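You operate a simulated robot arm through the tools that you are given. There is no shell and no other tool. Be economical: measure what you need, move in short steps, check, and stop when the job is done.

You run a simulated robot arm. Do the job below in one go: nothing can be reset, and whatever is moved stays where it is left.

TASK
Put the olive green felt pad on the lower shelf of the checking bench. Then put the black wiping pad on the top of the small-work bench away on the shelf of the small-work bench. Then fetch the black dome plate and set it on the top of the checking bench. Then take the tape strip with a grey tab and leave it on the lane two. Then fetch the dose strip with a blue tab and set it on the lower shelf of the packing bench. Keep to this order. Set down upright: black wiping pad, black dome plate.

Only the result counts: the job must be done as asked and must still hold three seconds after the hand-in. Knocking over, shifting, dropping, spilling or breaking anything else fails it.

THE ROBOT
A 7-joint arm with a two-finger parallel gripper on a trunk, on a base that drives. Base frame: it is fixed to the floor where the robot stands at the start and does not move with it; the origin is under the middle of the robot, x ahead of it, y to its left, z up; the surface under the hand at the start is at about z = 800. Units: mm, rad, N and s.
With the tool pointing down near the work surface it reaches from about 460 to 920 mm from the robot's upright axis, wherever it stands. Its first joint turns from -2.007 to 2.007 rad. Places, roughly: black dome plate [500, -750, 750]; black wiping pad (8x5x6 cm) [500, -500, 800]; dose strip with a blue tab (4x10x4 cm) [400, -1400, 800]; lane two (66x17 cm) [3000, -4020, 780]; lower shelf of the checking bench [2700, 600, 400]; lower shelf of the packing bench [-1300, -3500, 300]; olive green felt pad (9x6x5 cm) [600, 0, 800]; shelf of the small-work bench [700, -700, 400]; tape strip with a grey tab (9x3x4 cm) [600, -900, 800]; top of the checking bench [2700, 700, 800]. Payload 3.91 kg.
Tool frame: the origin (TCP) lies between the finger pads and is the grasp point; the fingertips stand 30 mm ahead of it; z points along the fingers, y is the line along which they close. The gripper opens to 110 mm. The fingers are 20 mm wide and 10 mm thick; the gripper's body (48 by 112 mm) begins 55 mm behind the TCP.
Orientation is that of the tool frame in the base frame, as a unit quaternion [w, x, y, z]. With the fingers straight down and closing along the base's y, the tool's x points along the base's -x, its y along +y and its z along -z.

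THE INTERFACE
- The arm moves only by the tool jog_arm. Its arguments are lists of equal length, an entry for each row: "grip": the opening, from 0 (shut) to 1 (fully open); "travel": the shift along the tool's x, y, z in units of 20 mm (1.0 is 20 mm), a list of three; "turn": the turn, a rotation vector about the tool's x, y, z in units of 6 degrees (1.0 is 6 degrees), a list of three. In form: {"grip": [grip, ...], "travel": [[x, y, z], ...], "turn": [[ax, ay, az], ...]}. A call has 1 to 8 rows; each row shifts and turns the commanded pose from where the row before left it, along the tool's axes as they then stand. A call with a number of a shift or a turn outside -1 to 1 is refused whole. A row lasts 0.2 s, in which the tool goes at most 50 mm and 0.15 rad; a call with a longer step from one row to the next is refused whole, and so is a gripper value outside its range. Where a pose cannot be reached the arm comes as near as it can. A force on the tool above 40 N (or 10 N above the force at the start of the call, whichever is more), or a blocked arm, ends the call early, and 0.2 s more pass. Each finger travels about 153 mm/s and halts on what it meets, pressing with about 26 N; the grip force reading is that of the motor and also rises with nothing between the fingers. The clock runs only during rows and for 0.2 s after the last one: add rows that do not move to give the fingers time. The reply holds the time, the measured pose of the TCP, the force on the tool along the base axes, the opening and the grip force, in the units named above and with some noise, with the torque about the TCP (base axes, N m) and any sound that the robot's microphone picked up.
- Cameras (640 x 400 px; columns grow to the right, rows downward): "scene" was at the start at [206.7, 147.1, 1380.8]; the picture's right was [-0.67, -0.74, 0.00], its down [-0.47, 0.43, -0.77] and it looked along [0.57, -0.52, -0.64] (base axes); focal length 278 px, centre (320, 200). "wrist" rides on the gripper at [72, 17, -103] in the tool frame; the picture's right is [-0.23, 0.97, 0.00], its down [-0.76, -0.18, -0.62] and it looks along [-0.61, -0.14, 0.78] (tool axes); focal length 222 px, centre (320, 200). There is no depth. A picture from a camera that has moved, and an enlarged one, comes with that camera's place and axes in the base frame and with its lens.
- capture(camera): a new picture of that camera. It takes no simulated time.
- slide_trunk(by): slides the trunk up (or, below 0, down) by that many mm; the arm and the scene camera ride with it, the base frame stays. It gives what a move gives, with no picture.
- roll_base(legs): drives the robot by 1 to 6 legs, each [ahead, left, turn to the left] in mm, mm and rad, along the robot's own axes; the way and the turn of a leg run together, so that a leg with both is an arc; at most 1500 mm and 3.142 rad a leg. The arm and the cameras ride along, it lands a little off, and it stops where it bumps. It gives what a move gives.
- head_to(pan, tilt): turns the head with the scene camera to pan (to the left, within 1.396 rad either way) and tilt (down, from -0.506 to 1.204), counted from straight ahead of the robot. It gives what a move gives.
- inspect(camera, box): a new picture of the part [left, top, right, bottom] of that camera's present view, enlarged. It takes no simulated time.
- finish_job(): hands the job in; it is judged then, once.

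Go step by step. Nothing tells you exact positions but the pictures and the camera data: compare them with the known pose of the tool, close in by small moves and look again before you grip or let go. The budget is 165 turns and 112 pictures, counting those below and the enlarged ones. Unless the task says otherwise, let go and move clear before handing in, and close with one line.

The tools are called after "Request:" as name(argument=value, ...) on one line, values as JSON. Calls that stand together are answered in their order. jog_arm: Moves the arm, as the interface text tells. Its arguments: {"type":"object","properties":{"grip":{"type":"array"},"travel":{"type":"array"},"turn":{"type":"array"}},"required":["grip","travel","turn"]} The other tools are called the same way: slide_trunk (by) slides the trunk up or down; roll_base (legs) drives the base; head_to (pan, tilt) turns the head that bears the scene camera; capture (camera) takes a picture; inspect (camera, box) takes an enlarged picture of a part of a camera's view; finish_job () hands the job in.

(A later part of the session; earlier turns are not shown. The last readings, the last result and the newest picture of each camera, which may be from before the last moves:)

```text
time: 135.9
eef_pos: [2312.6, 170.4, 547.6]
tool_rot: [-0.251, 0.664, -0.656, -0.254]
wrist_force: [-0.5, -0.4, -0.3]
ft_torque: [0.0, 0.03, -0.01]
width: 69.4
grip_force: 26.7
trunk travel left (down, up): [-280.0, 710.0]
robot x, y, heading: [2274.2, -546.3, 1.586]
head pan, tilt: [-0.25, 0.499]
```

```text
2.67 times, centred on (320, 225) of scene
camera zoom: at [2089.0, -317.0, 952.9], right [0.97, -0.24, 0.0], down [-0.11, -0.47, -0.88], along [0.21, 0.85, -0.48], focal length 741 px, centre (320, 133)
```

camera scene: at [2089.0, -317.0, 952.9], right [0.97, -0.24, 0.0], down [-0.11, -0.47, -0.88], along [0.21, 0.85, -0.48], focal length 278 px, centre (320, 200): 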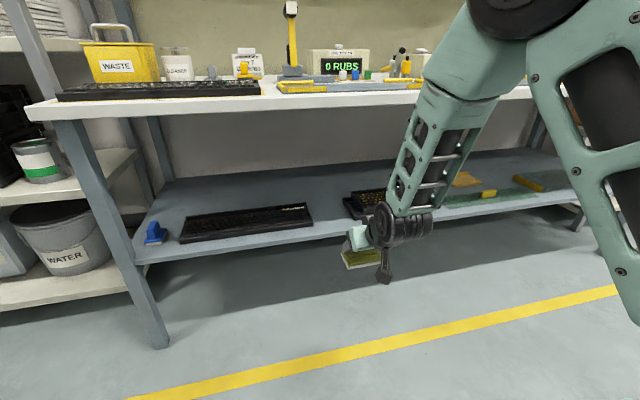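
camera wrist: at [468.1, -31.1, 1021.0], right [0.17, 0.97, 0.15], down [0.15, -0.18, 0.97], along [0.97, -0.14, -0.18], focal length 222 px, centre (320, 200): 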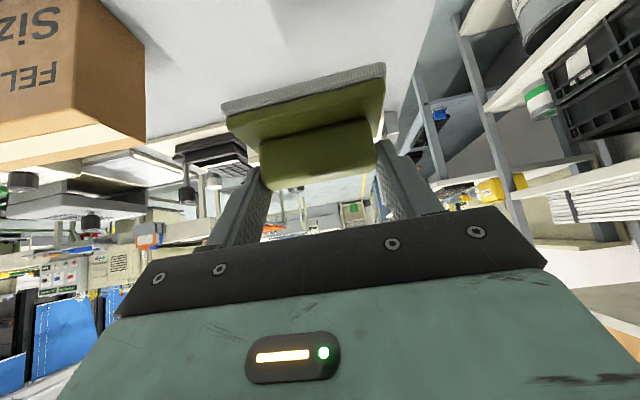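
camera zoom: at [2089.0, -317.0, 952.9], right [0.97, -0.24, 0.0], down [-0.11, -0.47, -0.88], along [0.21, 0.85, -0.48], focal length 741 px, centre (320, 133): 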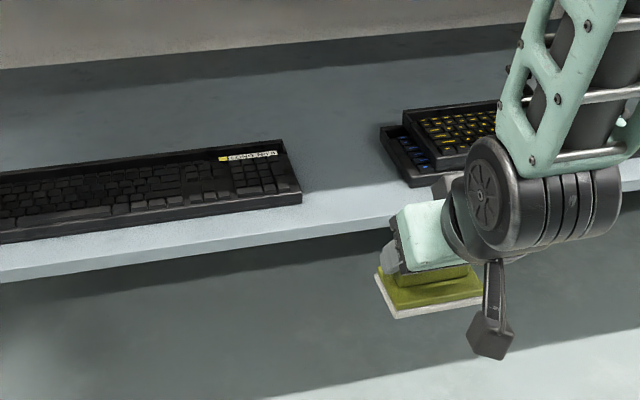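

The gap is x 2270–2420 on a shelf at z≈385, with its front edge at y≈450. To keep the forearm below the bench top, I'll extend the arm forward and up, then lower the trunk fully so the arm reaches in from low.

Request:
jog_arm(grip=[0.3, 0.3, 0.3, 0.3, 0.3, 0.3, 0.3], travel=[[-0.876, -0.136, -0.175], [-0.876, -0.136, -0.175], [-0.876, -0.136, -0.175], [-0.876, -0.136, -0.175], [-0.876, -0.136, -0.175], [-0.876, -0.136, -0.175], [-0.876, -0.136, -0.175]], turn=[[0, 0, 0], [0, 0, 0], [0, 0, 0], [0, 0, 0], [0, 0, 0], [0, 0, 0], [0, 0, 0]])

Request:
jog_arm(grip=[0.3, 0.3, 0.3, 0.3, 0.3, 0.3, 0.3], travel=[[-0.876, -0.136, -0.175], [-0.876, -0.136, -0.175], [-0.876, -0.136, -0.175], [-0.876, -0.136, -0.175], [-0.876, -0.136, -0.175], [-0.876, -0.136, -0.175], [-0.876, -0.136, -0.175]], turn=[[0, 0, 0], [0, 0, 0], [0, 0, 0], [0, 0, 0], [0, 0, 0], [0, 0, 0], [0, 0, 0]])

Request:
slide_trunk(by=-275)

Request:
capture(camera="scene")

```text
time: 137.5
eef_pos: [2331.4, 246.4, 647.5]
tool_rot: [-0.252, 0.664, -0.657, -0.254]
wrist_force: [0.0, 0.0, -1.0]
ft_torque: [-0.04, 0.0, 0.03]
width: 69.4
grip_force: 26.1
trunk travel left (down, up): [-280.0, 710.0]
robot x, y, heading: [2272.0, -545.0, 1.586]
head pan, tilt: [-0.25, 0.499]
```

```text
time: 139.1
eef_pos: [2348.7, 320.3, 749.0]
tool_rot: [-0.251, 0.665, -0.657, -0.254]
wrist_force: [0.6, -0.6, -0.6]
ft_torque: [0.0, 0.01, 0.0]
width: 69.1
grip_force: 26.0
trunk travel left (down, up): [-280.0, 710.0]
robot x, y, heading: [2272.6, -544.7, 1.582]
head pan, tilt: [-0.25, 0.499]
```

```text
time: 141.9
eef_pos: [2348.0, 320.0, 474.1]
tool_rot: [-0.252, 0.664, -0.656, -0.254]
wrist_force: [0.3, -0.1, -1.8]
ft_torque: [-0.02, 0.02, 0.01]
width: 69.2
grip_force: 25.9
trunk travel left (down, up): [-5.0, 985.0]
robot x, y, heading: [2273.5, -547.2, 1.583]
head pan, tilt: [-0.25, 0.499]
```

```text
75 pictures are left
camera scene: at [2089.0, -317.0, 677.9], right [0.97, -0.24, 0.0], down [-0.11, -0.47, -0.88], along [0.21, 0.85, -0.48], focal length 278 px, centre (320, 200)
```

scene: 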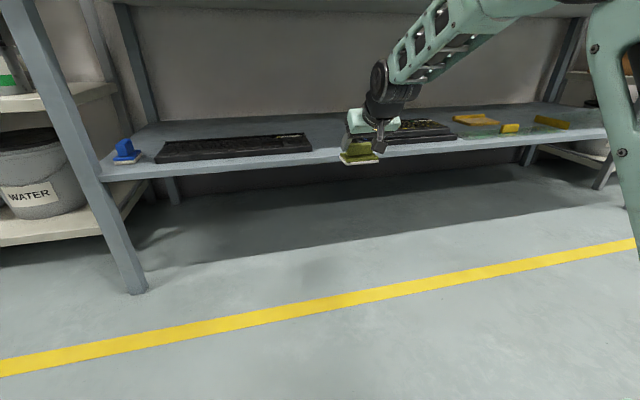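

The forearm now slopes in from outside the bench edge and looks clear of the bench top. I'll drive in 110 mm and check.

Request:
roll_base(legs=[[110, 0, 0]])

Request:
head_to(pan=-0.5, tilt=0.1)

Request:
capture(camera="scene")

```text
time: 143.1
eef_pos: [2348.3, 432.1, 474.0]
tool_rot: [-0.252, 0.664, -0.657, -0.255]
wrist_force: [0.3, -0.6, -0.8]
ft_torque: [-0.05, -0.02, 0.01]
width: 69.1
grip_force: 26.0
trunk travel left (down, up): [-5.0, 985.0]
robot x, y, heading: [2273.1, -432.5, 1.582]
head pan, tilt: [-0.25, 0.499]
```

```text
time: 143.9
eef_pos: [2348.7, 431.2, 474.6]
tool_rot: [-0.252, 0.664, -0.657, -0.254]
wrist_force: [-0.7, -0.1, -1.1]
ft_torque: [-0.04, 0.01, 0.0]
width: 69.4
grip_force: 26.0
trunk travel left (down, up): [-5.0, 985.0]
robot x, y, heading: [2272.2, -435.5, 1.578]
head pan, tilt: [-0.499, 0.099]
```

```text
74 pictures are left
camera scene: at [2109.7, -212.6, 714.9], right [0.88, -0.47, 0.0], down [-0.05, -0.09, -0.99], along [0.47, 0.88, -0.1], focal length 278 px, centre (320, 200)
```

scene: 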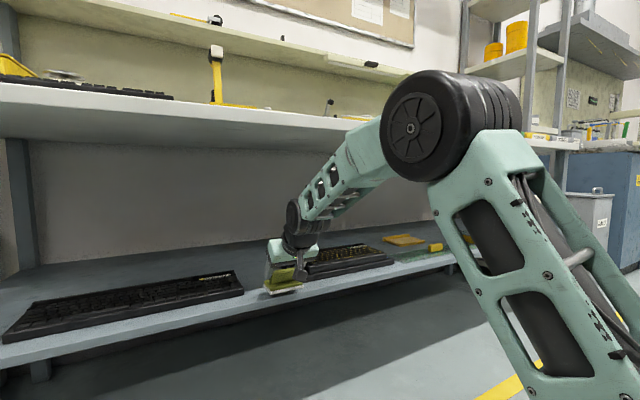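

The forearm clears the bench edge well: it's at about z 600 where the edge is. I'll drive 75 mm further in and view the placement.

Request:
roll_base(legs=[[75, 0, 0]])

Request:
head_to(pan=-0.3, tilt=0.4)

Request:
inspect(camera="scene", box=[200, 80, 440, 230])

Request:
capture(camera="wrist")

```text
time: 145.0
eef_pos: [2347.8, 506.6, 473.7]
tool_rot: [-0.252, 0.664, -0.657, -0.254]
wrist_force: [-0.8, 0.4, -0.3]
ft_torque: [0.0, -0.01, 0.02]
width: 69.2
grip_force: 26.0
trunk travel left (down, up): [-5.0, 985.0]
robot x, y, heading: [2273.2, -359.3, 1.576]
head pan, tilt: [-0.499, 0.099]
```

```text
time: 145.8
eef_pos: [2347.0, 507.1, 474.2]
tool_rot: [-0.251, 0.664, -0.657, -0.254]
wrist_force: [0.6, -1.0, -0.6]
ft_torque: [-0.02, -0.02, -0.01]
width: 69.4
grip_force: 25.6
trunk travel left (down, up): [-5.0, 985.0]
robot x, y, heading: [2270.1, -361.1, 1.578]
head pan, tilt: [-0.3, 0.4]
```

```text
2.67 times, centred on (320, 155) of scene
camera zoom: at [2092.2, -130.1, 687.1], right [0.96, -0.29, 0.0], down [-0.11, -0.37, -0.92], along [0.26, 0.88, -0.39], focal length 741 px, centre (320, 320)
```

zoom: 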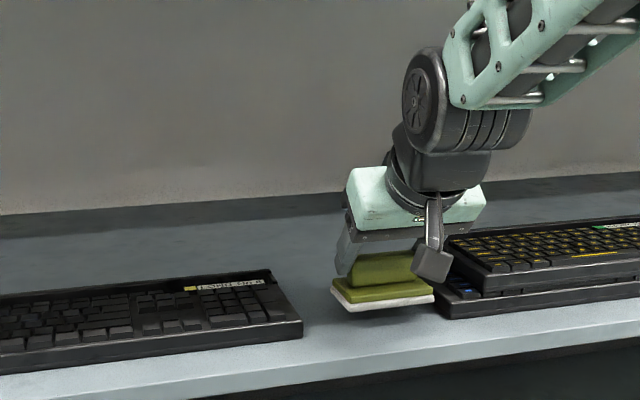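

```text
72 pictures are left
camera wrist: at [2332.0, 384.6, 501.3], right [-0.98, 0.16, 0.15], down [0.18, 0.15, 0.97], along [0.13, 0.98, -0.18], focal length 222 px, centre (320, 200)
```

wrist: 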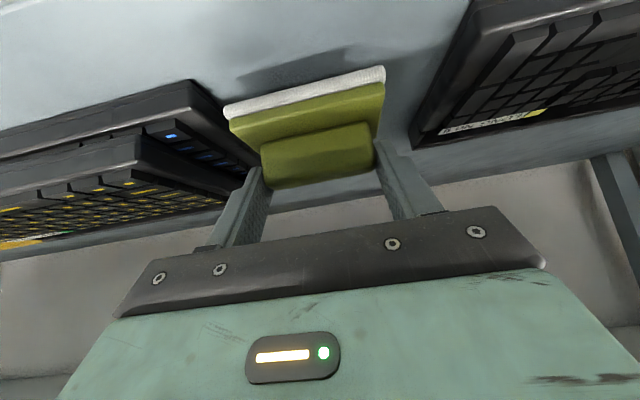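

Clearances are good on both sides. I'll nudge 10 mm left and lower until contact.

Request:
jog_arm(grip=[0.3, 0.3, 0.3, 0.3, 0.3, 0.3], travel=[[0, 0.25, 0], [0, 0.25, 0], [0.267, 0, 0.298], [0.267, 0, 0.298], [0.267, 0, 0.298], [0.2, 0, 0.22]], turn=[[0, 0, 0], [0, 0, 0], [0, 0, 0], [0, 0, 0], [0, 0, 0], [0, 0, 0]])

Request:
jog_arm(grip=[0.3, 0.3, 0.3, 0.3], travel=[[0.067, 0, 0.0745], [0.067, 0, 0.0745], [0.067, 0, 0.0745], [0.067, 0, 0.0745]], turn=[[0, 0, 0], [0, 0, 0], [0, 0, 0], [0, 0, 0]])

Request:
inspect(camera="scene", box=[260, 120, 420, 220])

```text
time: 147.3
eef_pos: [2337.8, 509.4, 453.3]
tool_rot: [-0.258, 0.661, -0.655, -0.26]
wrist_force: [-1.3, -2.7, 12.6]
ft_torque: [-0.32, -0.14, -0.02]
width: 69.0
grip_force: 26.1
trunk travel left (down, up): [-5.0, 985.0]
robot x, y, heading: [2275.6, -357.0, 1.583]
head pan, tilt: [-0.3, 0.4]
stopped in row 6: the force on the tool passed its limit at 42 N (the readings are from after the stop); the commanded pose is now the measured one
```

```text
time: 148.3
eef_pos: [2337.2, 508.6, 444.4]
tool_rot: [-0.257, 0.661, -0.656, -0.259]
wrist_force: [0.1, -2.3, 28.9]
ft_torque: [0.03, -0.03, -0.02]
width: 69.4
grip_force: 26.1
trunk travel left (down, up): [-5.0, 985.0]
robot x, y, heading: [2269.4, -355.5, 1.58]
head pan, tilt: [-0.3, 0.4]
```

```text
4.00 times, centred on (340, 170) of scene
camera zoom: at [2092.2, -130.9, 687.4], right [0.96, -0.29, 0.0], down [-0.11, -0.37, -0.92], along [0.26, 0.88, -0.39], focal length 1112 px, centre (240, 320)
```

zoom: 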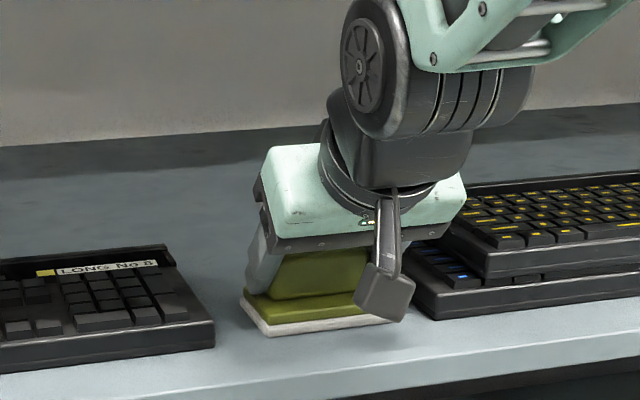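

The pad is seated on the shelf (29 N). I'll ease off, open partly, and check.

Request:
jog_arm(grip=[0.3, 0.5, 0.7, 0.85, 0.85, 0.85], travel=[[-0.1, 0, -0.11], [0, 0, 0], [0, 0, 0], [0, 0, 0], [0, 0, 0], [0, 0, 0]], turn=[[0, 0, 0], [0, 0, 0], [0, 0, 0], [0, 0, 0], [0, 0, 0], [0, 0, 0]])

Request:
capture(camera="wrist")

Request:
inspect(camera="scene", box=[260, 120, 420, 220])

```text
time: 149.7
eef_pos: [2337.8, 509.9, 443.8]
tool_rot: [-0.255, 0.662, -0.656, -0.258]
wrist_force: [1.8, -1.1, 5.6]
ft_torque: [0.04, 0.24, 0.01]
width: 92.6
grip_force: 0.1
trunk travel left (down, up): [-5.0, 985.0]
robot x, y, heading: [2271.1, -358.3, 1.584]
head pan, tilt: [-0.3, 0.4]
```

```text
70 pictures are left
camera wrist: at [2322.0, 386.7, 470.5], right [-0.98, 0.16, 0.15], down [0.18, 0.14, 0.97], along [0.13, 0.98, -0.16], focal length 222 px, centre (320, 200)
```

wrist: 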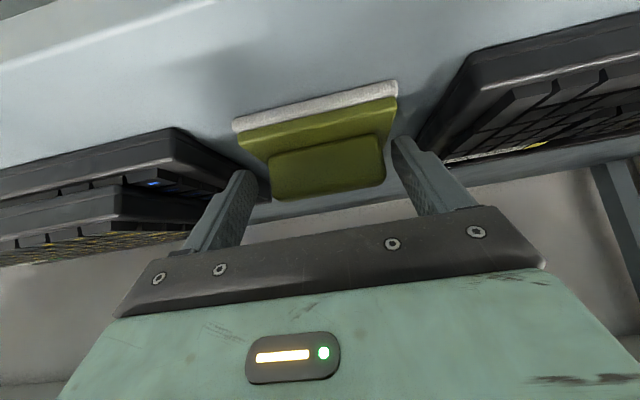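

```text
4.00 times, centred on (340, 170) of scene
camera zoom: at [2092.3, -130.4, 687.0], right [0.96, -0.29, 0.0], down [-0.11, -0.37, -0.92], along [0.26, 0.88, -0.39], focal length 1112 px, centre (240, 320)
```

zoom: 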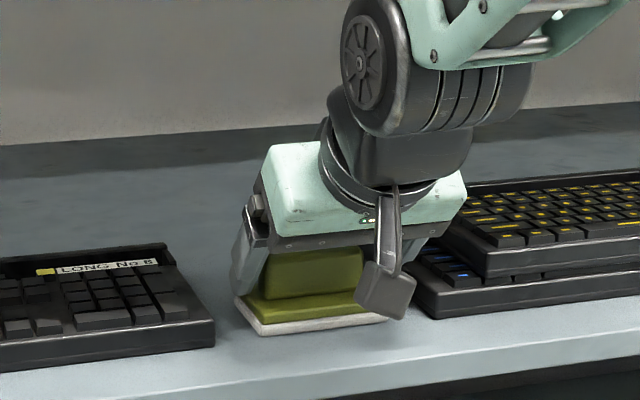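

The pad is released and level. I'll lift 60 mm straight up and back the robot out.

Request:
jog_arm(grip=[0.85, 0.85, 0.85, 0.85, 0.85, 0.85], travel=[[-0.2, 0, -0.22], [-0.333, 0, -0.37], [-0.333, 0, -0.37], [-0.333, 0, -0.37], [-0.333, 0, -0.37], [-0.333, 0, -0.37]], turn=[[0, 0, 0], [0, 0, 0], [0, 0, 0], [0, 0, 0], [0, 0, 0], [0, 0, 0]])

Request:
inspect(camera="scene", box=[200, 80, 440, 230])

Request:
roll_base(legs=[[-280, 0, 0]])

Request:
capture(camera="scene")

```text
time: 151.1
eef_pos: [2337.5, 508.6, 502.8]
tool_rot: [-0.256, 0.662, -0.655, -0.259]
wrist_force: [-0.3, 0.0, -0.1]
ft_torque: [0.03, 0.01, 0.0]
width: 93.4
grip_force: 0.1
trunk travel left (down, up): [-5.0, 985.0]
robot x, y, heading: [2271.9, -361.1, 1.578]
head pan, tilt: [-0.3, 0.4]
```

```text
2.67 times, centred on (320, 155) of scene
camera zoom: at [2092.2, -130.2, 687.0], right [0.96, -0.29, 0.0], down [-0.11, -0.37, -0.92], along [0.26, 0.88, -0.39], focal length 741 px, centre (320, 320)
```

zoom: 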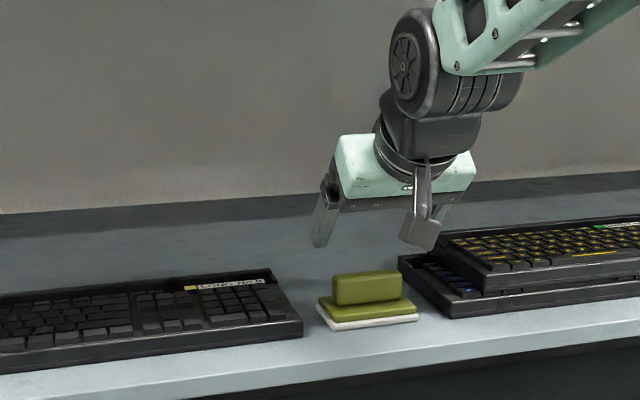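

```text
time: 153.1
eef_pos: [2341.0, 230.3, 501.2]
tool_rot: [-0.256, 0.662, -0.655, -0.259]
wrist_force: [-0.4, -0.2, -0.5]
ft_torque: [-0.01, -0.01, 0.0]
width: 93.3
grip_force: 0.0
trunk travel left (down, up): [-5.0, 985.0]
robot x, y, heading: [2272.6, -633.9, 1.582]
head pan, tilt: [-0.3, 0.4]
```

```text
67 pictures are left
camera scene: at [2095.2, -409.4, 687.0], right [0.96, -0.29, 0.0], down [-0.11, -0.37, -0.92], along [0.26, 0.88, -0.39], focal length 278 px, centre (320, 200)
```

scene: 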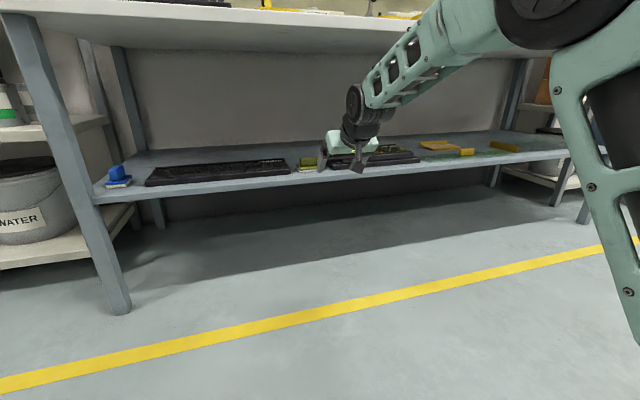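

The olive pad is down on the shelf. Now I'll go back to the west side for the black wiping pad: raise the trunk, turn in the corridor and drive south.

Request:
slide_trunk(by=400)

Request:
slide_trunk(by=300)

Request:
roll_base(legs=[[0, 500, 0], [0, 0, 3.135], [1500, 0, 0], [1500, 0, 0], [1500, 0, 0]])

```text
time: 156.9
eef_pos: [2340.4, 230.3, 902.2]
tool_rot: [-0.256, 0.661, -0.656, -0.259]
wrist_force: [-0.2, -0.4, -0.9]
ft_torque: [0.01, -0.01, -0.02]
width: 93.4
grip_force: 0.1
trunk travel left (down, up): [-405.0, 585.0]
robot x, y, heading: [2274.4, -637.4, 1.581]
head pan, tilt: [-0.3, 0.4]
```

```text
time: 159.9
eef_pos: [2340.6, 230.3, 1201.7]
tool_rot: [-0.257, 0.661, -0.656, -0.259]
wrist_force: [0.1, -0.2, 0.2]
ft_torque: [0.02, 0.0, 0.01]
width: 93.3
grip_force: 0.1
trunk travel left (down, up): [-705.0, 285.0]
robot x, y, heading: [2271.0, -640.3, 1.581]
head pan, tilt: [-0.3, 0.4]
```

```text
time: 191.2
eef_pos: [1830.5, -5991.9, 1201.4]
tool_rot: [0.261, 0.651, 0.666, -0.254]
wrist_force: [0.4, -0.6, 0.2]
ft_torque: [-0.03, -0.01, 0.01]
width: 93.5
grip_force: 0.1
trunk travel left (down, up): [-705.0, 285.0]
robot x, y, heading: [1883.9, -5118.7, -1.548]
head pan, tilt: [-0.3, 0.4]
```

I'll continue: down to y≈−5620, west to x≈−216, and turn north.

Request:
roll_base(legs=[[500, 0, 0], [0, 0, -1.594], [1500, 0, 0], [600, 0, 0], [0, 0, -1.571]])

Request:
head_to(pan=0, tilt=0.45)

Request:
capture(camera="scene")

```text
time: 211.9
eef_pos: [-44.9, -4734.5, 1200.9]
tool_rot: [0.266, -0.635, 0.681, 0.248]
wrist_force: [-0.2, 0.2, 0.4]
ft_torque: [-0.02, -0.01, -0.04]
width: 93.5
grip_force: 0.1
trunk travel left (down, up): [-705.0, 285.0]
robot x, y, heading: [-176.0, -5596.0, 1.498]
head pan, tilt: [-0.3, 0.4]
```

```text
time: 212.7
eef_pos: [-43.6, -4734.1, 1200.2]
tool_rot: [0.266, -0.635, 0.681, 0.248]
wrist_force: [0.2, 0.0, -0.6]
ft_torque: [-0.03, -0.02, 0.03]
width: 93.5
grip_force: 0.1
trunk travel left (down, up): [-705.0, 285.0]
robot x, y, heading: [-181.5, -5593.6, 1.504]
head pan, tilt: [0.0, 0.45]
```

```text
66 pictures are left
camera scene: at [-366.5, -5347.3, 1382.4], right [1.0, -0.07, 0.0], down [-0.03, -0.43, -0.9], along [0.06, 0.9, -0.44], focal length 278 px, centre (320, 200)
```

scene: 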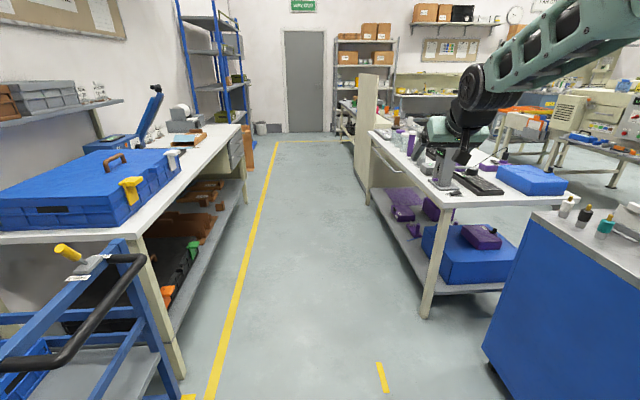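

The aisle is clear. I'll drive north to y≈−425 and turn to face the bench.

Request:
roll_base(legs=[[0, 0, 0.078], [1500, 0, 0], [1500, 0, 0], [1500, 0, 0], [670, 0, 0]])

```text
time: 238.1
eef_pos: [-186.3, 463.6, 1201.0]
tool_rot: [-0.254, 0.666, -0.651, -0.261]
wrist_force: [-0.3, -0.2, 0.4]
ft_torque: [-0.03, -0.01, -0.01]
width: 93.6
grip_force: 0.1
trunk travel left (down, up): [-705.0, 285.0]
robot x, y, heading: [-244.9, -408.1, 1.596]
head pan, tilt: [0.0, 0.45]
```

Now I'll turn to face the bench and look at the black pad.

Request:
roll_base(legs=[[0, 0, -1.596]])

Request:
head_to(pan=-0.35, tilt=0.75)

Request:
capture(camera="scene")

```text
time: 242.4
eef_pos: [626.3, -477.6, 1199.9]
tool_rot: [0.364, 0.0, 0.931, 0.0]
wrist_force: [-0.7, -0.2, 0.5]
ft_torque: [0.02, -0.01, -0.01]
width: 93.4
grip_force: 0.0
trunk travel left (down, up): [-705.0, 285.0]
robot x, y, heading: [-239.2, -404.4, 0.007]
head pan, tilt: [0.0, 0.45]
```

```text
time: 243.2
eef_pos: [626.4, -475.6, 1201.0]
tool_rot: [0.364, -0.001, 0.931, 0.0]
wrist_force: [0.7, 0.3, 0.4]
ft_torque: [0.02, -0.02, -0.01]
width: 93.8
grip_force: 0.1
trunk travel left (down, up): [-705.0, 285.0]
robot x, y, heading: [-244.4, -405.2, 0.002]
head pan, tilt: [-0.351, 0.75]
```

```text
65 pictures are left
camera scene: at [-20.8, -228.2, 1356.0], right [-0.34, -0.94, 0.0], down [-0.64, 0.23, -0.73], along [0.69, -0.25, -0.68], focal length 278 px, centre (320, 200)
```

scene: 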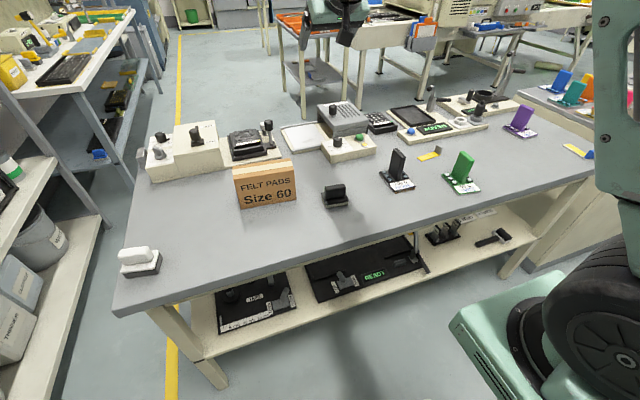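

I can see the pad, the dome plates (black, green, purple) and the tabbed strips. I'll zoom in on the shelf and on the pad.

Request:
inspect(camera="scene", box=[200, 200, 540, 370])

Request:
inspect(camera="scene", box=[230, 130, 390, 230])

```text
1.88 times, centred on (370, 285) of scene
camera zoom: at [-20.8, -228.2, 1356.0], right [-0.34, -0.94, 0.0], down [-0.64, 0.23, -0.73], along [0.69, -0.25, -0.68], focal length 523 px, centre (226, 40)
```

zoom: 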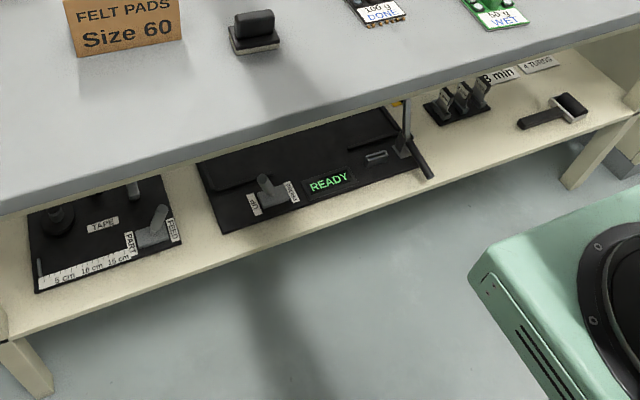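

```text
4.00 times, centred on (310, 180) of scene
camera zoom: at [-20.8, -228.2, 1356.0], right [-0.34, -0.94, 0.0], down [-0.64, 0.23, -0.73], along [0.69, -0.25, -0.68], focal length 1112 px, centre (360, 280)
```

zoom: 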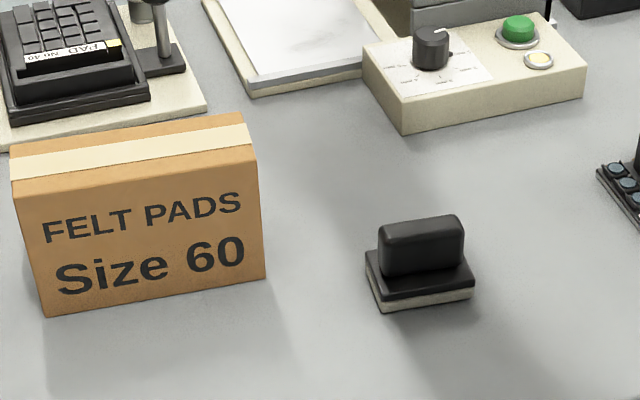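

The black pad is centred near [527,−470] with its handle along y. I'll move above it with the gripper open.

Request:
jog_arm(grip=[1, 1, 1, 1, 1, 1, 1, 1], travel=[[0.907, 0.023, 0.433], [0.907, 0.023, 0.433], [0.907, 0.023, 0.433], [0.907, 0.023, 0.433], [0.907, 0.023, 0.433], [0.907, 0.023, 0.433], [0.907, 0.023, 0.433], [0.907, 0.023, 0.433]], turn=[[0, 0, 0], [0, 0, 0], [0, 0, 0], [0, 0, 0], [0, 0, 0], [0, 0, 0], [0, 0, 0], [0, 0, 0]])

Request:
jog_arm(grip=[1, 1, 1, 1, 1, 1, 1], travel=[[0.907, 0.023, 0.433], [0.907, 0.023, 0.433], [0.907, 0.023, 0.433], [0.907, 0.023, 0.433], [0.907, 0.023, 0.433], [0.907, 0.023, 0.433], [0.907, 0.023, 0.433]], turn=[[0, 0, 0], [0, 0, 0], [0, 0, 0], [0, 0, 0], [0, 0, 0], [0, 0, 0], [0, 0, 0]])

Request:
capture(camera="wrist")

```text
time: 245.0
eef_pos: [565.7, -474.7, 1052.2]
tool_rot: [0.364, -0.001, 0.931, 0.0]
wrist_force: [0.5, 0.2, 0.6]
ft_torque: [-0.01, 0.0, 0.01]
width: 110.3
grip_force: 0.1
trunk travel left (down, up): [-705.0, 285.0]
robot x, y, heading: [-238.5, -404.6, 0.007]
head pan, tilt: [-0.351, 0.75]
```

```text
time: 246.6
eef_pos: [516.1, -470.0, 921.3]
tool_rot: [0.364, -0.002, 0.931, 0.001]
wrist_force: [0.1, 0.0, 0.2]
ft_torque: [-0.03, -0.03, 0.0]
width: 109.9
grip_force: 0.0
trunk travel left (down, up): [-705.0, 285.0]
robot x, y, heading: [-242.4, -405.9, 0.009]
head pan, tilt: [-0.351, 0.75]
```

```text
62 pictures are left
camera wrist: at [391.9, -451.7, 947.7], right [0.16, 0.97, 0.15], down [0.14, -0.18, 0.97], along [0.98, -0.14, -0.16], focal length 222 px, centre (320, 200)
```

wrist: 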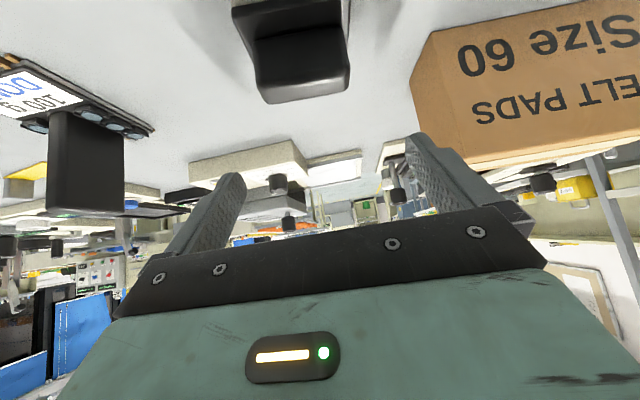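

The handle spans y −497 to −440, centred under the gripper. I'll descend to z≈857 and close.

Request:
jog_arm(grip=[1, 1, 1, 1, 1, 1], travel=[[0.464, 0.02, 0.443], [0.464, 0.02, 0.443], [0.464, 0.02, 0.443], [0.464, 0.02, 0.443], [0.464, 0.02, 0.443], [0, 0, 0]], turn=[[0, 0, 0], [0, 0, 0], [0, 0, 0], [0, 0, 0], [0, 0, 0], [0, 0, 0]])

Request:
jog_arm(grip=[0.7, 0.55, 0.4, 0.25, 0.2, 0.2], travel=[[0, 0, 0], [0, 0, 0], [0, 0, 0], [0, 0, 0], [0, 0, 0], [0, 0, 0]], turn=[[0, 0, 0], [0, 0, 0], [0, 0, 0], [0, 0, 0], [0, 0, 0], [0, 0, 0]])

Request:
capture(camera="wrist")

```text
time: 248.0
eef_pos: [511.3, -467.4, 856.2]
tool_rot: [0.364, -0.001, 0.931, 0.001]
wrist_force: [-0.6, -0.6, -0.1]
ft_torque: [-0.02, 0.0, 0.0]
width: 109.8
grip_force: 0.1
trunk travel left (down, up): [-705.0, 285.0]
robot x, y, heading: [-241.3, -402.4, 0.002]
head pan, tilt: [-0.351, 0.75]
```

```text
time: 249.4
eef_pos: [512.1, -466.9, 857.7]
tool_rot: [0.364, -0.001, 0.931, 0.001]
wrist_force: [-1.3, -0.7, 1.1]
ft_torque: [-0.1, 0.03, -0.02]
width: 61.1
grip_force: 25.8
trunk travel left (down, up): [-705.0, 285.0]
robot x, y, heading: [-241.9, -404.2, 0.003]
head pan, tilt: [-0.351, 0.75]
```

```text
61 pictures are left
camera wrist: at [387.9, -450.4, 883.1], right [0.16, 0.97, 0.15], down [0.14, -0.18, 0.97], along [0.98, -0.14, -0.16], focal length 222 px, centre (320, 200)
```

wrist: 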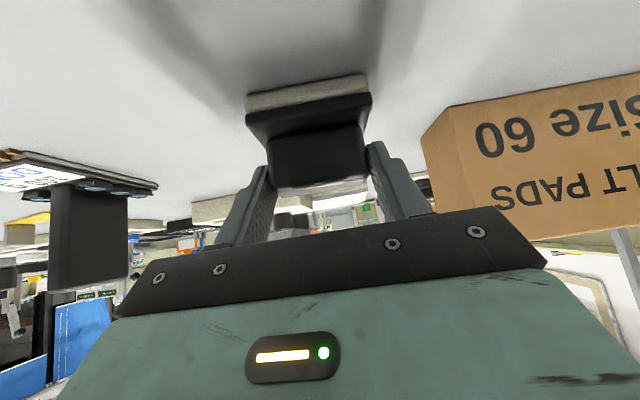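

The pad is gripped (61 mm). I'll lift straight up, then extend forward to the reach I'll use at the shelf.

Request:
jog_arm(grip=[0.2, 0.2, 0.2, 0.2, 0.2, 0.2, 0.2, 0.2], travel=[[-0.35, 0, -0.379], [-0.7, 0, -0.758], [-0.7, 0, -0.758], [-0.7, 0, -0.758], [-0.7, 0, -0.758], [-0.7, 0, -0.758], [-0.7, 0, -0.758], [-0.7, 0, -0.758]], turn=[[0, 0, 0], [0, 0, 0], [0, 0, 0], [0, 0, 0], [0, 0, 0], [0, 0, 0], [0, 0, 0], [0, 0, 0]])

Request:
jog_arm(grip=[0.2, 0.2, 0.2, 0.2, 0.2, 0.2, 0.2, 0.2], travel=[[-0.7, 0, -0.758], [-0.7, 0, -0.758], [-0.7, 0, -0.758], [-0.7, 0, -0.758], [-0.7, 0, -0.758], [-0.7, 0, -0.758], [-0.7, 0, -0.758], [-0.7, 0, -0.758]], turn=[[0, 0, 0], [0, 0, 0], [0, 0, 0], [0, 0, 0], [0, 0, 0], [0, 0, 0], [0, 0, 0], [0, 0, 0]])

Request:
jog_arm(grip=[0.2, 0.2, 0.2, 0.2, 0.2, 0.2], travel=[[-0.71, 0, 0.655], [-0.71, 0, 0.655], [-0.71, 0, 0.655], [-0.71, 0, 0.655], [-0.71, 0, 0.655], [-0.71, 0, 0.655]], turn=[[0, 0, 0], [0, 0, 0], [0, 0, 0], [0, 0, 0], [0, 0, 0], [0, 0, 0]])

Request:
roll_base(legs=[[-500, 0, 0], [0, -500, 0]])

Request:
capture(camera="wrist")

```text
time: 251.2
eef_pos: [510.0, -468.1, 1013.7]
tool_rot: [0.365, -0.002, 0.931, 0.001]
wrist_force: [0.0, -0.2, -1.3]
ft_torque: [0.0, -0.02, -0.01]
width: 60.9
grip_force: 26.2
trunk travel left (down, up): [-705.0, 285.0]
robot x, y, heading: [-242.2, -404.2, 0.008]
head pan, tilt: [-0.351, 0.75]
```

```text
time: 253.0
eef_pos: [511.7, -467.6, 1175.8]
tool_rot: [0.364, -0.001, 0.931, 0.0]
wrist_force: [-0.1, -0.9, -0.5]
ft_torque: [0.01, 0.0, 0.0]
width: 60.6
grip_force: 26.8
trunk travel left (down, up): [-705.0, 285.0]
robot x, y, heading: [-244.7, -402.6, 0.002]
head pan, tilt: [-0.351, 0.75]
```

```text
time: 254.4
eef_pos: [627.0, -466.4, 1176.7]
tool_rot: [0.364, 0.0, 0.932, 0.0]
wrist_force: [0.4, 0.2, 0.9]
ft_torque: [0.02, -0.03, -0.02]
width: 60.8
grip_force: 26.4
trunk travel left (down, up): [-705.0, 285.0]
robot x, y, heading: [-241.7, -404.8, 0.003]
head pan, tilt: [-0.351, 0.75]
```

```text
time: 259.9
eef_pos: [119.7, -971.2, 1176.6]
tool_rot: [0.363, 0.003, 0.932, -0.001]
wrist_force: [0.2, 0.0, -0.6]
ft_torque: [0.0, 0.0, 0.0]
width: 60.2
grip_force: 26.2
trunk travel left (down, up): [-705.0, 285.0]
robot x, y, heading: [-748.1, -901.2, -0.004]
head pan, tilt: [-0.351, 0.75]
```

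```text
60 pictures are left
camera wrist: at [-2.8, -952.0, 1202.4], right [0.17, 0.97, 0.15], down [0.14, -0.18, 0.97], along [0.98, -0.15, -0.16], focal length 222 px, centre (320, 200)
```

wrist: 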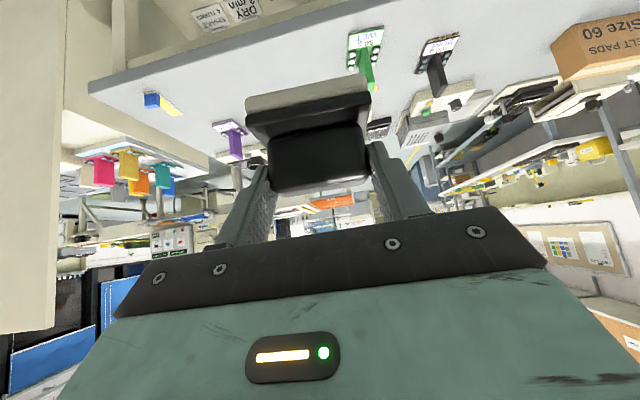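

The pad is held, and we're clear of the bench at y≈−970. I'll lower the trunk and look at the shelf.

Request:
slide_trunk(by=-400)

Request:
slide_trunk(by=-280)

Request:
head_to(pan=-0.3, tilt=0.35)

Request:
capture(camera="scene")

Request:
inspect(camera="scene", box=[220, 70, 460, 220])

```text
time: 263.7
eef_pos: [118.9, -970.5, 776.9]
tool_rot: [0.364, 0.002, 0.931, -0.001]
wrist_force: [0.5, -0.1, 0.2]
ft_torque: [0.01, -0.04, 0.01]
width: 60.0
grip_force: 25.8
trunk travel left (down, up): [-305.0, 685.0]
robot x, y, heading: [-748.0, -902.7, 0.001]
head pan, tilt: [-0.351, 0.75]
```

```text
time: 266.5
eef_pos: [120.2, -971.5, 495.7]
tool_rot: [0.364, 0.001, 0.931, 0.0]
wrist_force: [-0.7, -0.3, -0.2]
ft_torque: [0.02, 0.0, 0.0]
width: 59.8
grip_force: 26.5
trunk travel left (down, up): [-25.0, 965.0]
robot x, y, heading: [-748.3, -902.1, -0.005]
head pan, tilt: [-0.351, 0.75]
```

```text
time: 267.4
eef_pos: [120.9, -970.3, 496.5]
tool_rot: [0.364, 0.003, 0.931, -0.001]
wrist_force: [0.0, -0.6, -1.0]
ft_torque: [0.01, 0.05, 0.0]
width: 59.7
grip_force: 26.0
trunk travel left (down, up): [-25.0, 965.0]
robot x, y, heading: [-751.5, -904.3, -0.003]
head pan, tilt: [-0.3, 0.351]
```

```text
59 pictures are left
camera scene: at [-514.7, -725.8, 711.5], right [-0.3, -0.95, 0.0], down [-0.33, 0.1, -0.94], along [0.9, -0.28, -0.34], focal length 278 px, centre (320, 200)
```

scene: 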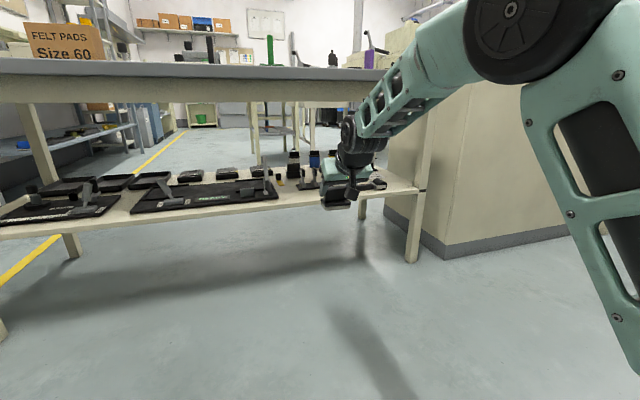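

```text
2.67 times, centred on (340, 145) of scene
camera zoom: at [-514.7, -725.8, 711.5], right [-0.3, -0.95, 0.0], down [-0.33, 0.1, -0.94], along [0.9, -0.28, -0.34], focal length 741 px, centre (267, 347)
```

zoom: 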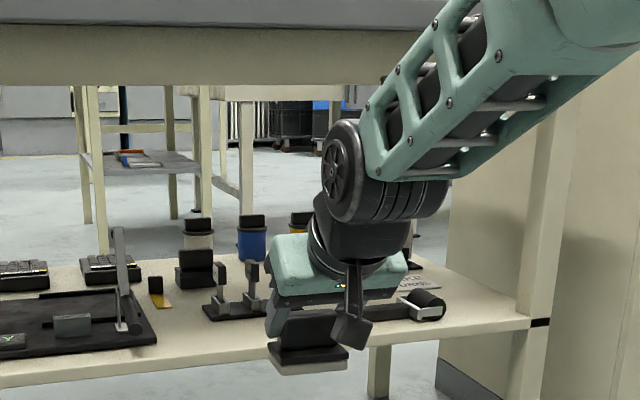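

The shelf is at about z≈360 with its front edge at x≈420. There's free room between the press plate (right edge y≈−877), the dispenser (front x≈540) and the roller (y≈−1150), so I'll target the pad centre at [472,−1020].

Request:
roll_base(legs=[[0, -45, 0], [220, 0, 0]])

Request:
head_to(pan=-0.5, tilt=0.45)

Request:
inspect(camera="scene", box=[160, 60, 480, 260])

Request:
capture(camera="wrist")

```text
time: 269.6
eef_pos: [339.9, -1017.1, 497.2]
tool_rot: [0.364, 0.003, 0.932, -0.001]
wrist_force: [-0.2, 0.4, 0.0]
ft_torque: [-0.01, 0.02, 0.0]
width: 59.6
grip_force: 25.7
trunk travel left (down, up): [-25.0, 965.0]
robot x, y, heading: [-529.5, -943.7, -0.004]
head pan, tilt: [-0.3, 0.351]
```

```text
time: 270.3
eef_pos: [341.2, -1016.7, 496.3]
tool_rot: [0.365, 0.002, 0.931, -0.001]
wrist_force: [-0.7, -0.2, -0.8]
ft_torque: [-0.03, 0.03, 0.01]
width: 59.5
grip_force: 26.2
trunk travel left (down, up): [-25.0, 965.0]
robot x, y, heading: [-522.8, -950.7, -0.003]
head pan, tilt: [-0.499, 0.45]
```

```text
2.00 times, centred on (320, 160) of scene
camera zoom: at [-302.3, -788.0, 702.4], right [-0.48, -0.88, 0.0], down [-0.38, 0.21, -0.9], along [0.79, -0.43, -0.43], focal length 556 px, centre (320, 280)
```

zoom: 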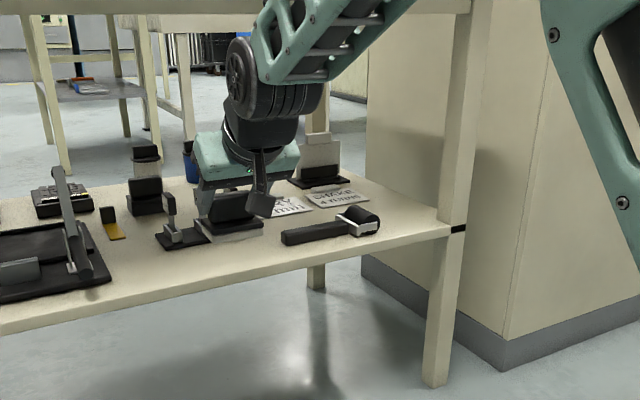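

```text
56 pictures are left
camera wrist: at [217.7, -998.0, 522.4], right [0.17, 0.97, 0.15], down [0.14, -0.18, 0.97], along [0.98, -0.15, -0.16], focal length 222 px, centre (320, 200)
```

wrist: 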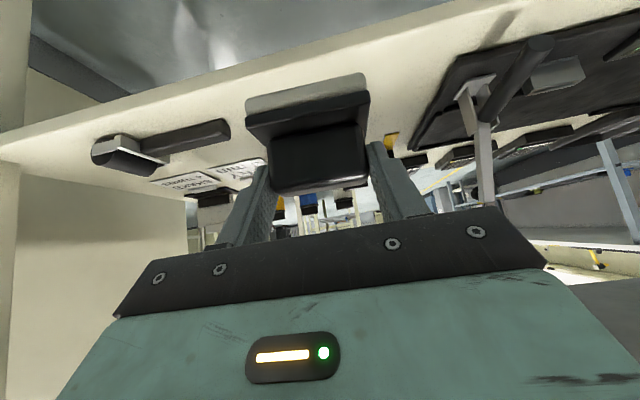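

The target spot looks clear. I'll drive in about 116 mm and check before lowering.

Request:
roll_base(legs=[[116, 0, 0]])

Request:
inspect(camera="scene", box=[160, 100, 480, 300])

Request:
capture(camera="wrist")

```text
time: 271.5
eef_pos: [455.3, -1018.6, 496.6]
tool_rot: [0.364, 0.003, 0.931, -0.002]
wrist_force: [-0.6, -0.2, -1.3]
ft_torque: [0.04, -0.01, 0.0]
width: 59.5
grip_force: 25.2
trunk travel left (down, up): [-25.0, 965.0]
robot x, y, heading: [-413.8, -949.9, -0.003]
head pan, tilt: [-0.499, 0.45]
```

```text
2.00 times, centred on (320, 200) of scene
camera zoom: at [-188.1, -789.2, 702.4], right [-0.48, -0.88, 0.0], down [-0.38, 0.21, -0.9], along [0.79, -0.44, -0.44], focal length 556 px, centre (320, 200)
```

zoom: 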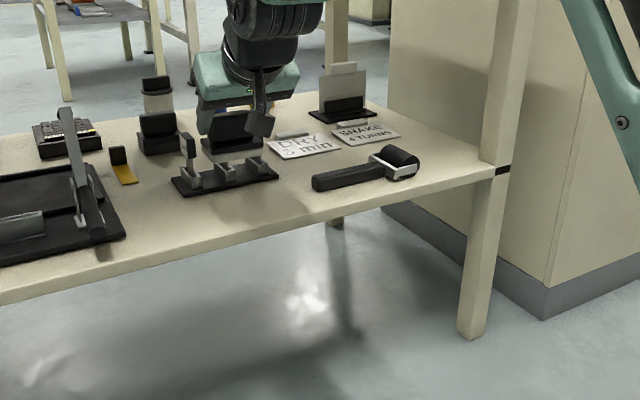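

```text
54 pictures are left
camera wrist: at [331.4, -1000.5, 522.4], right [0.17, 0.97, 0.15], down [0.14, -0.18, 0.97], along [0.98, -0.15, -0.16], focal length 222 px, centre (320, 200)
```

wrist: 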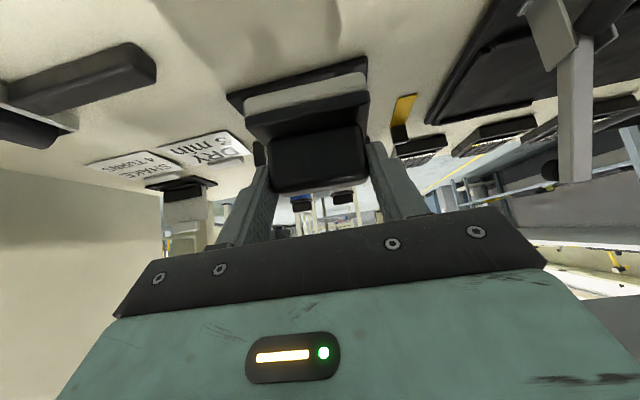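

The dispenser front is at x≈527 and the shelf at z≈364. I'll shift 12 mm back while lowering, then go down in fine steps to contact.

Request:
jog_arm(grip=[0.2, 0.2, 0.2, 0.2, 0.2], travel=[[0.495, 0, 0.36], [0.495, 0, 0.36], [0.495, 0, 0.36], [0.495, 0, 0.36], [0.495, 0, 0.36]], turn=[[0, 0, 0], [0, 0, 0], [0, 0, 0], [0, 0, 0], [0, 0, 0]])

Request:
jog_arm(grip=[0.2, 0.2, 0.2, 0.2, 0.2, 0.2], travel=[[0.1017, 0, 0.11], [0.1017, 0, 0.11], [0.1017, 0, 0.11], [0.1017, 0, 0.11], [0.1017, 0, 0.11], [0.1017, 0, 0.11]], turn=[[0, 0, 0], [0, 0, 0], [0, 0, 0], [0, 0, 0], [0, 0, 0], [0, 0, 0]])

Request:
inspect(camera="scene", box=[220, 110, 380, 210])

```text
time: 272.7
eef_pos: [444.0, -1019.3, 435.7]
tool_rot: [0.363, 0.003, 0.932, -0.001]
wrist_force: [-0.2, 0.5, 0.0]
ft_torque: [0.01, 0.01, 0.0]
width: 59.6
grip_force: 26.1
trunk travel left (down, up): [-25.0, 965.0]
robot x, y, heading: [-416.2, -944.6, -0.012]
head pan, tilt: [-0.499, 0.45]
```

```text
time: 274.1
eef_pos: [442.2, -1018.2, 418.7]
tool_rot: [0.364, 0.003, 0.931, -0.001]
wrist_force: [-0.3, -0.3, -0.5]
ft_torque: [0.02, 0.0, -0.02]
width: 59.5
grip_force: 25.8
trunk travel left (down, up): [-25.0, 965.0]
robot x, y, heading: [-413.2, -949.1, -0.004]
head pan, tilt: [-0.499, 0.45]
```

```text
4.00 times, centred on (300, 160) of scene
camera zoom: at [-188.1, -789.2, 702.4], right [-0.48, -0.88, 0.0], down [-0.38, 0.21, -0.9], along [0.79, -0.44, -0.44], focal length 1112 px, centre (400, 360)
```

zoom: 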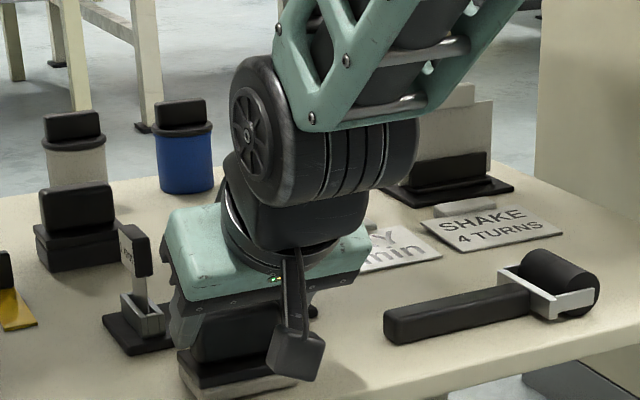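

No contact yet. I'll continue in fine steps.

Request:
jog_arm(grip=[0.2, 0.2, 0.2, 0.2, 0.2, 0.2, 0.2], travel=[[0.1017, 0, 0.11], [0.1017, 0, 0.11], [0.1017, 0, 0.11], [0.1017, 0, 0.11], [0.1017, 0, 0.11], [0.1017, 0, 0.11], [0.1017, 0, 0.11]], turn=[[0, 0, 0], [0, 0, 0], [0, 0, 0], [0, 0, 0], [0, 0, 0], [0, 0, 0], [0, 0, 0]])

Request:
capture(camera="wrist")

```text
time: 275.5
eef_pos: [443.4, -1019.8, 408.6]
tool_rot: [0.37, 0.004, 0.929, 0.0]
wrist_force: [-2.0, 0.0, 12.7]
ft_torque: [-0.06, 0.32, 0.02]
width: 59.6
grip_force: 26.2
trunk travel left (down, up): [-25.0, 965.0]
robot x, y, heading: [-417.0, -945.2, -0.009]
head pan, tilt: [-0.499, 0.45]
stopped in row 6: the force on the tool passed its limit at 43 N (the readings are from after the stop); the commanded pose is now the measured one
```

```text
52 pictures are left
camera wrist: at [320.6, -1000.6, 432.6], right [0.17, 0.97, 0.16], down [0.12, -0.18, 0.98], along [0.98, -0.15, -0.15], focal length 222 px, centre (320, 200)
```

wrist: 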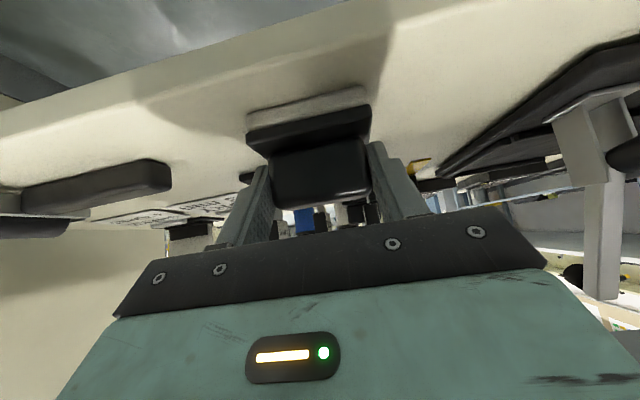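

Contact with the shelf. I'll settle a few mm more, ease off and open partly.

Request:
jog_arm(grip=[0.2, 0.2, 0.2], travel=[[0.068, 0, 0.0735], [0.068, 0, 0.0735], [0, 0, 0]], turn=[[0, 0, 0], [0, 0, 0], [0, 0, 0]])

Request:
jog_arm(grip=[0.2, 0.4, 0.6, 0.8, 0.8, 0.8], travel=[[-0.034, 0, -0.037], [0, 0, 0], [0, 0, 0], [0, 0, 0], [0, 0, 0], [0, 0, 0]], turn=[[0, 0, 0], [0, 0, 0], [0, 0, 0], [0, 0, 0], [0, 0, 0], [0, 0, 0]])

Request:
capture(camera="wrist")

```text
time: 276.3
eef_pos: [444.9, -1020.5, 408.1]
tool_rot: [0.375, 0.004, 0.927, 0.0]
wrist_force: [-0.6, 0.5, 11.1]
ft_torque: [-0.07, 0.25, -0.02]
width: 59.5
grip_force: 25.7
trunk travel left (down, up): [-25.0, 965.0]
robot x, y, heading: [-413.9, -950.4, -0.009]
head pan, tilt: [-0.499, 0.45]
stopped in row 3: the force on the tool passed its limit at 40 N (the readings are from after the stop); the commanded pose is now the measured one
```

```text
time: 277.7
eef_pos: [445.4, -1020.4, 407.1]
tool_rot: [0.372, 0.004, 0.928, -0.002]
wrist_force: [-0.4, 0.4, -0.2]
ft_torque: [0.01, -0.02, 0.01]
width: 87.9
grip_force: 0.1
trunk travel left (down, up): [-25.0, 965.0]
robot x, y, heading: [-411.8, -949.0, -0.007]
head pan, tilt: [-0.499, 0.45]
```

```text
51 pictures are left
camera wrist: at [321.5, -1000.9, 430.6], right [0.17, 0.97, 0.16], down [0.12, -0.18, 0.98], along [0.98, -0.15, -0.15], focal length 222 px, centre (320, 200)
```

wrist: 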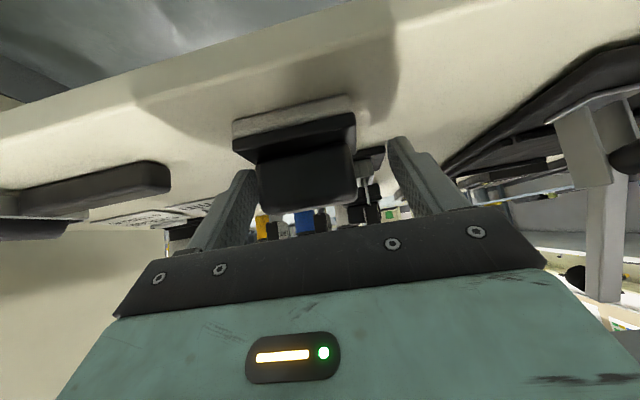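

Released and standing flat. I'll lift clear, check, and back out.

Request:
jog_arm(grip=[0.8, 0.85, 0.85, 0.85, 0.85, 0.85], travel=[[-0.1, -0.1, -0.11], [-0.34, 0, -0.367], [-0.34, 0, -0.367], [-0.34, 0, -0.367], [-0.34, 0, -0.367], [-0.34, 0, -0.367]], turn=[[0, 0, 0], [0, 0, 0], [0, 0, 0], [0, 0, 0], [0, 0, 0], [0, 0, 0]])

Request:
roll_base(legs=[[-330, 0, 0]])

Request:
inspect(camera="scene", box=[160, 60, 480, 260])

```text
time: 279.1
eef_pos: [443.9, -1020.8, 459.5]
tool_rot: [0.372, 0.005, 0.928, -0.001]
wrist_force: [0.0, -0.6, 0.0]
ft_torque: [0.01, -0.01, 0.01]
width: 93.7
grip_force: 0.1
trunk travel left (down, up): [-25.0, 965.0]
robot x, y, heading: [-416.8, -948.1, -0.007]
head pan, tilt: [-0.499, 0.45]
```

```text
time: 281.3
eef_pos: [111.8, -1014.8, 459.4]
tool_rot: [0.373, 0.001, 0.928, 0.0]
wrist_force: [-0.2, 0.1, 0.4]
ft_torque: [-0.03, -0.02, 0.0]
width: 93.6
grip_force: 0.0
trunk travel left (down, up): [-25.0, 965.0]
robot x, y, heading: [-745.8, -947.3, 0.003]
head pan, tilt: [-0.499, 0.45]
```

```text
2.00 times, centred on (320, 160) of scene
camera zoom: at [-522.3, -786.8, 702.4], right [-0.48, -0.88, 0.0], down [-0.38, 0.21, -0.9], along [0.79, -0.43, -0.44], focal length 556 px, centre (320, 280)
```

zoom: 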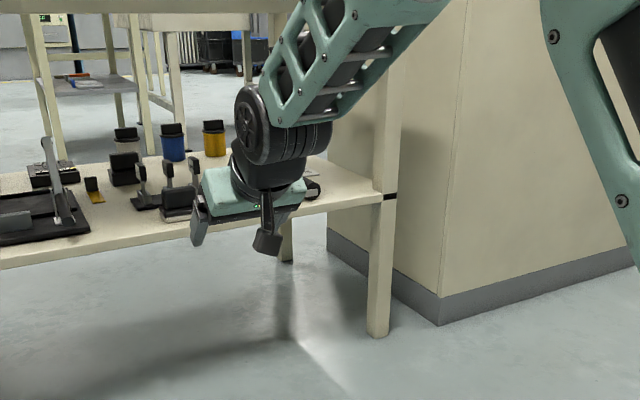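

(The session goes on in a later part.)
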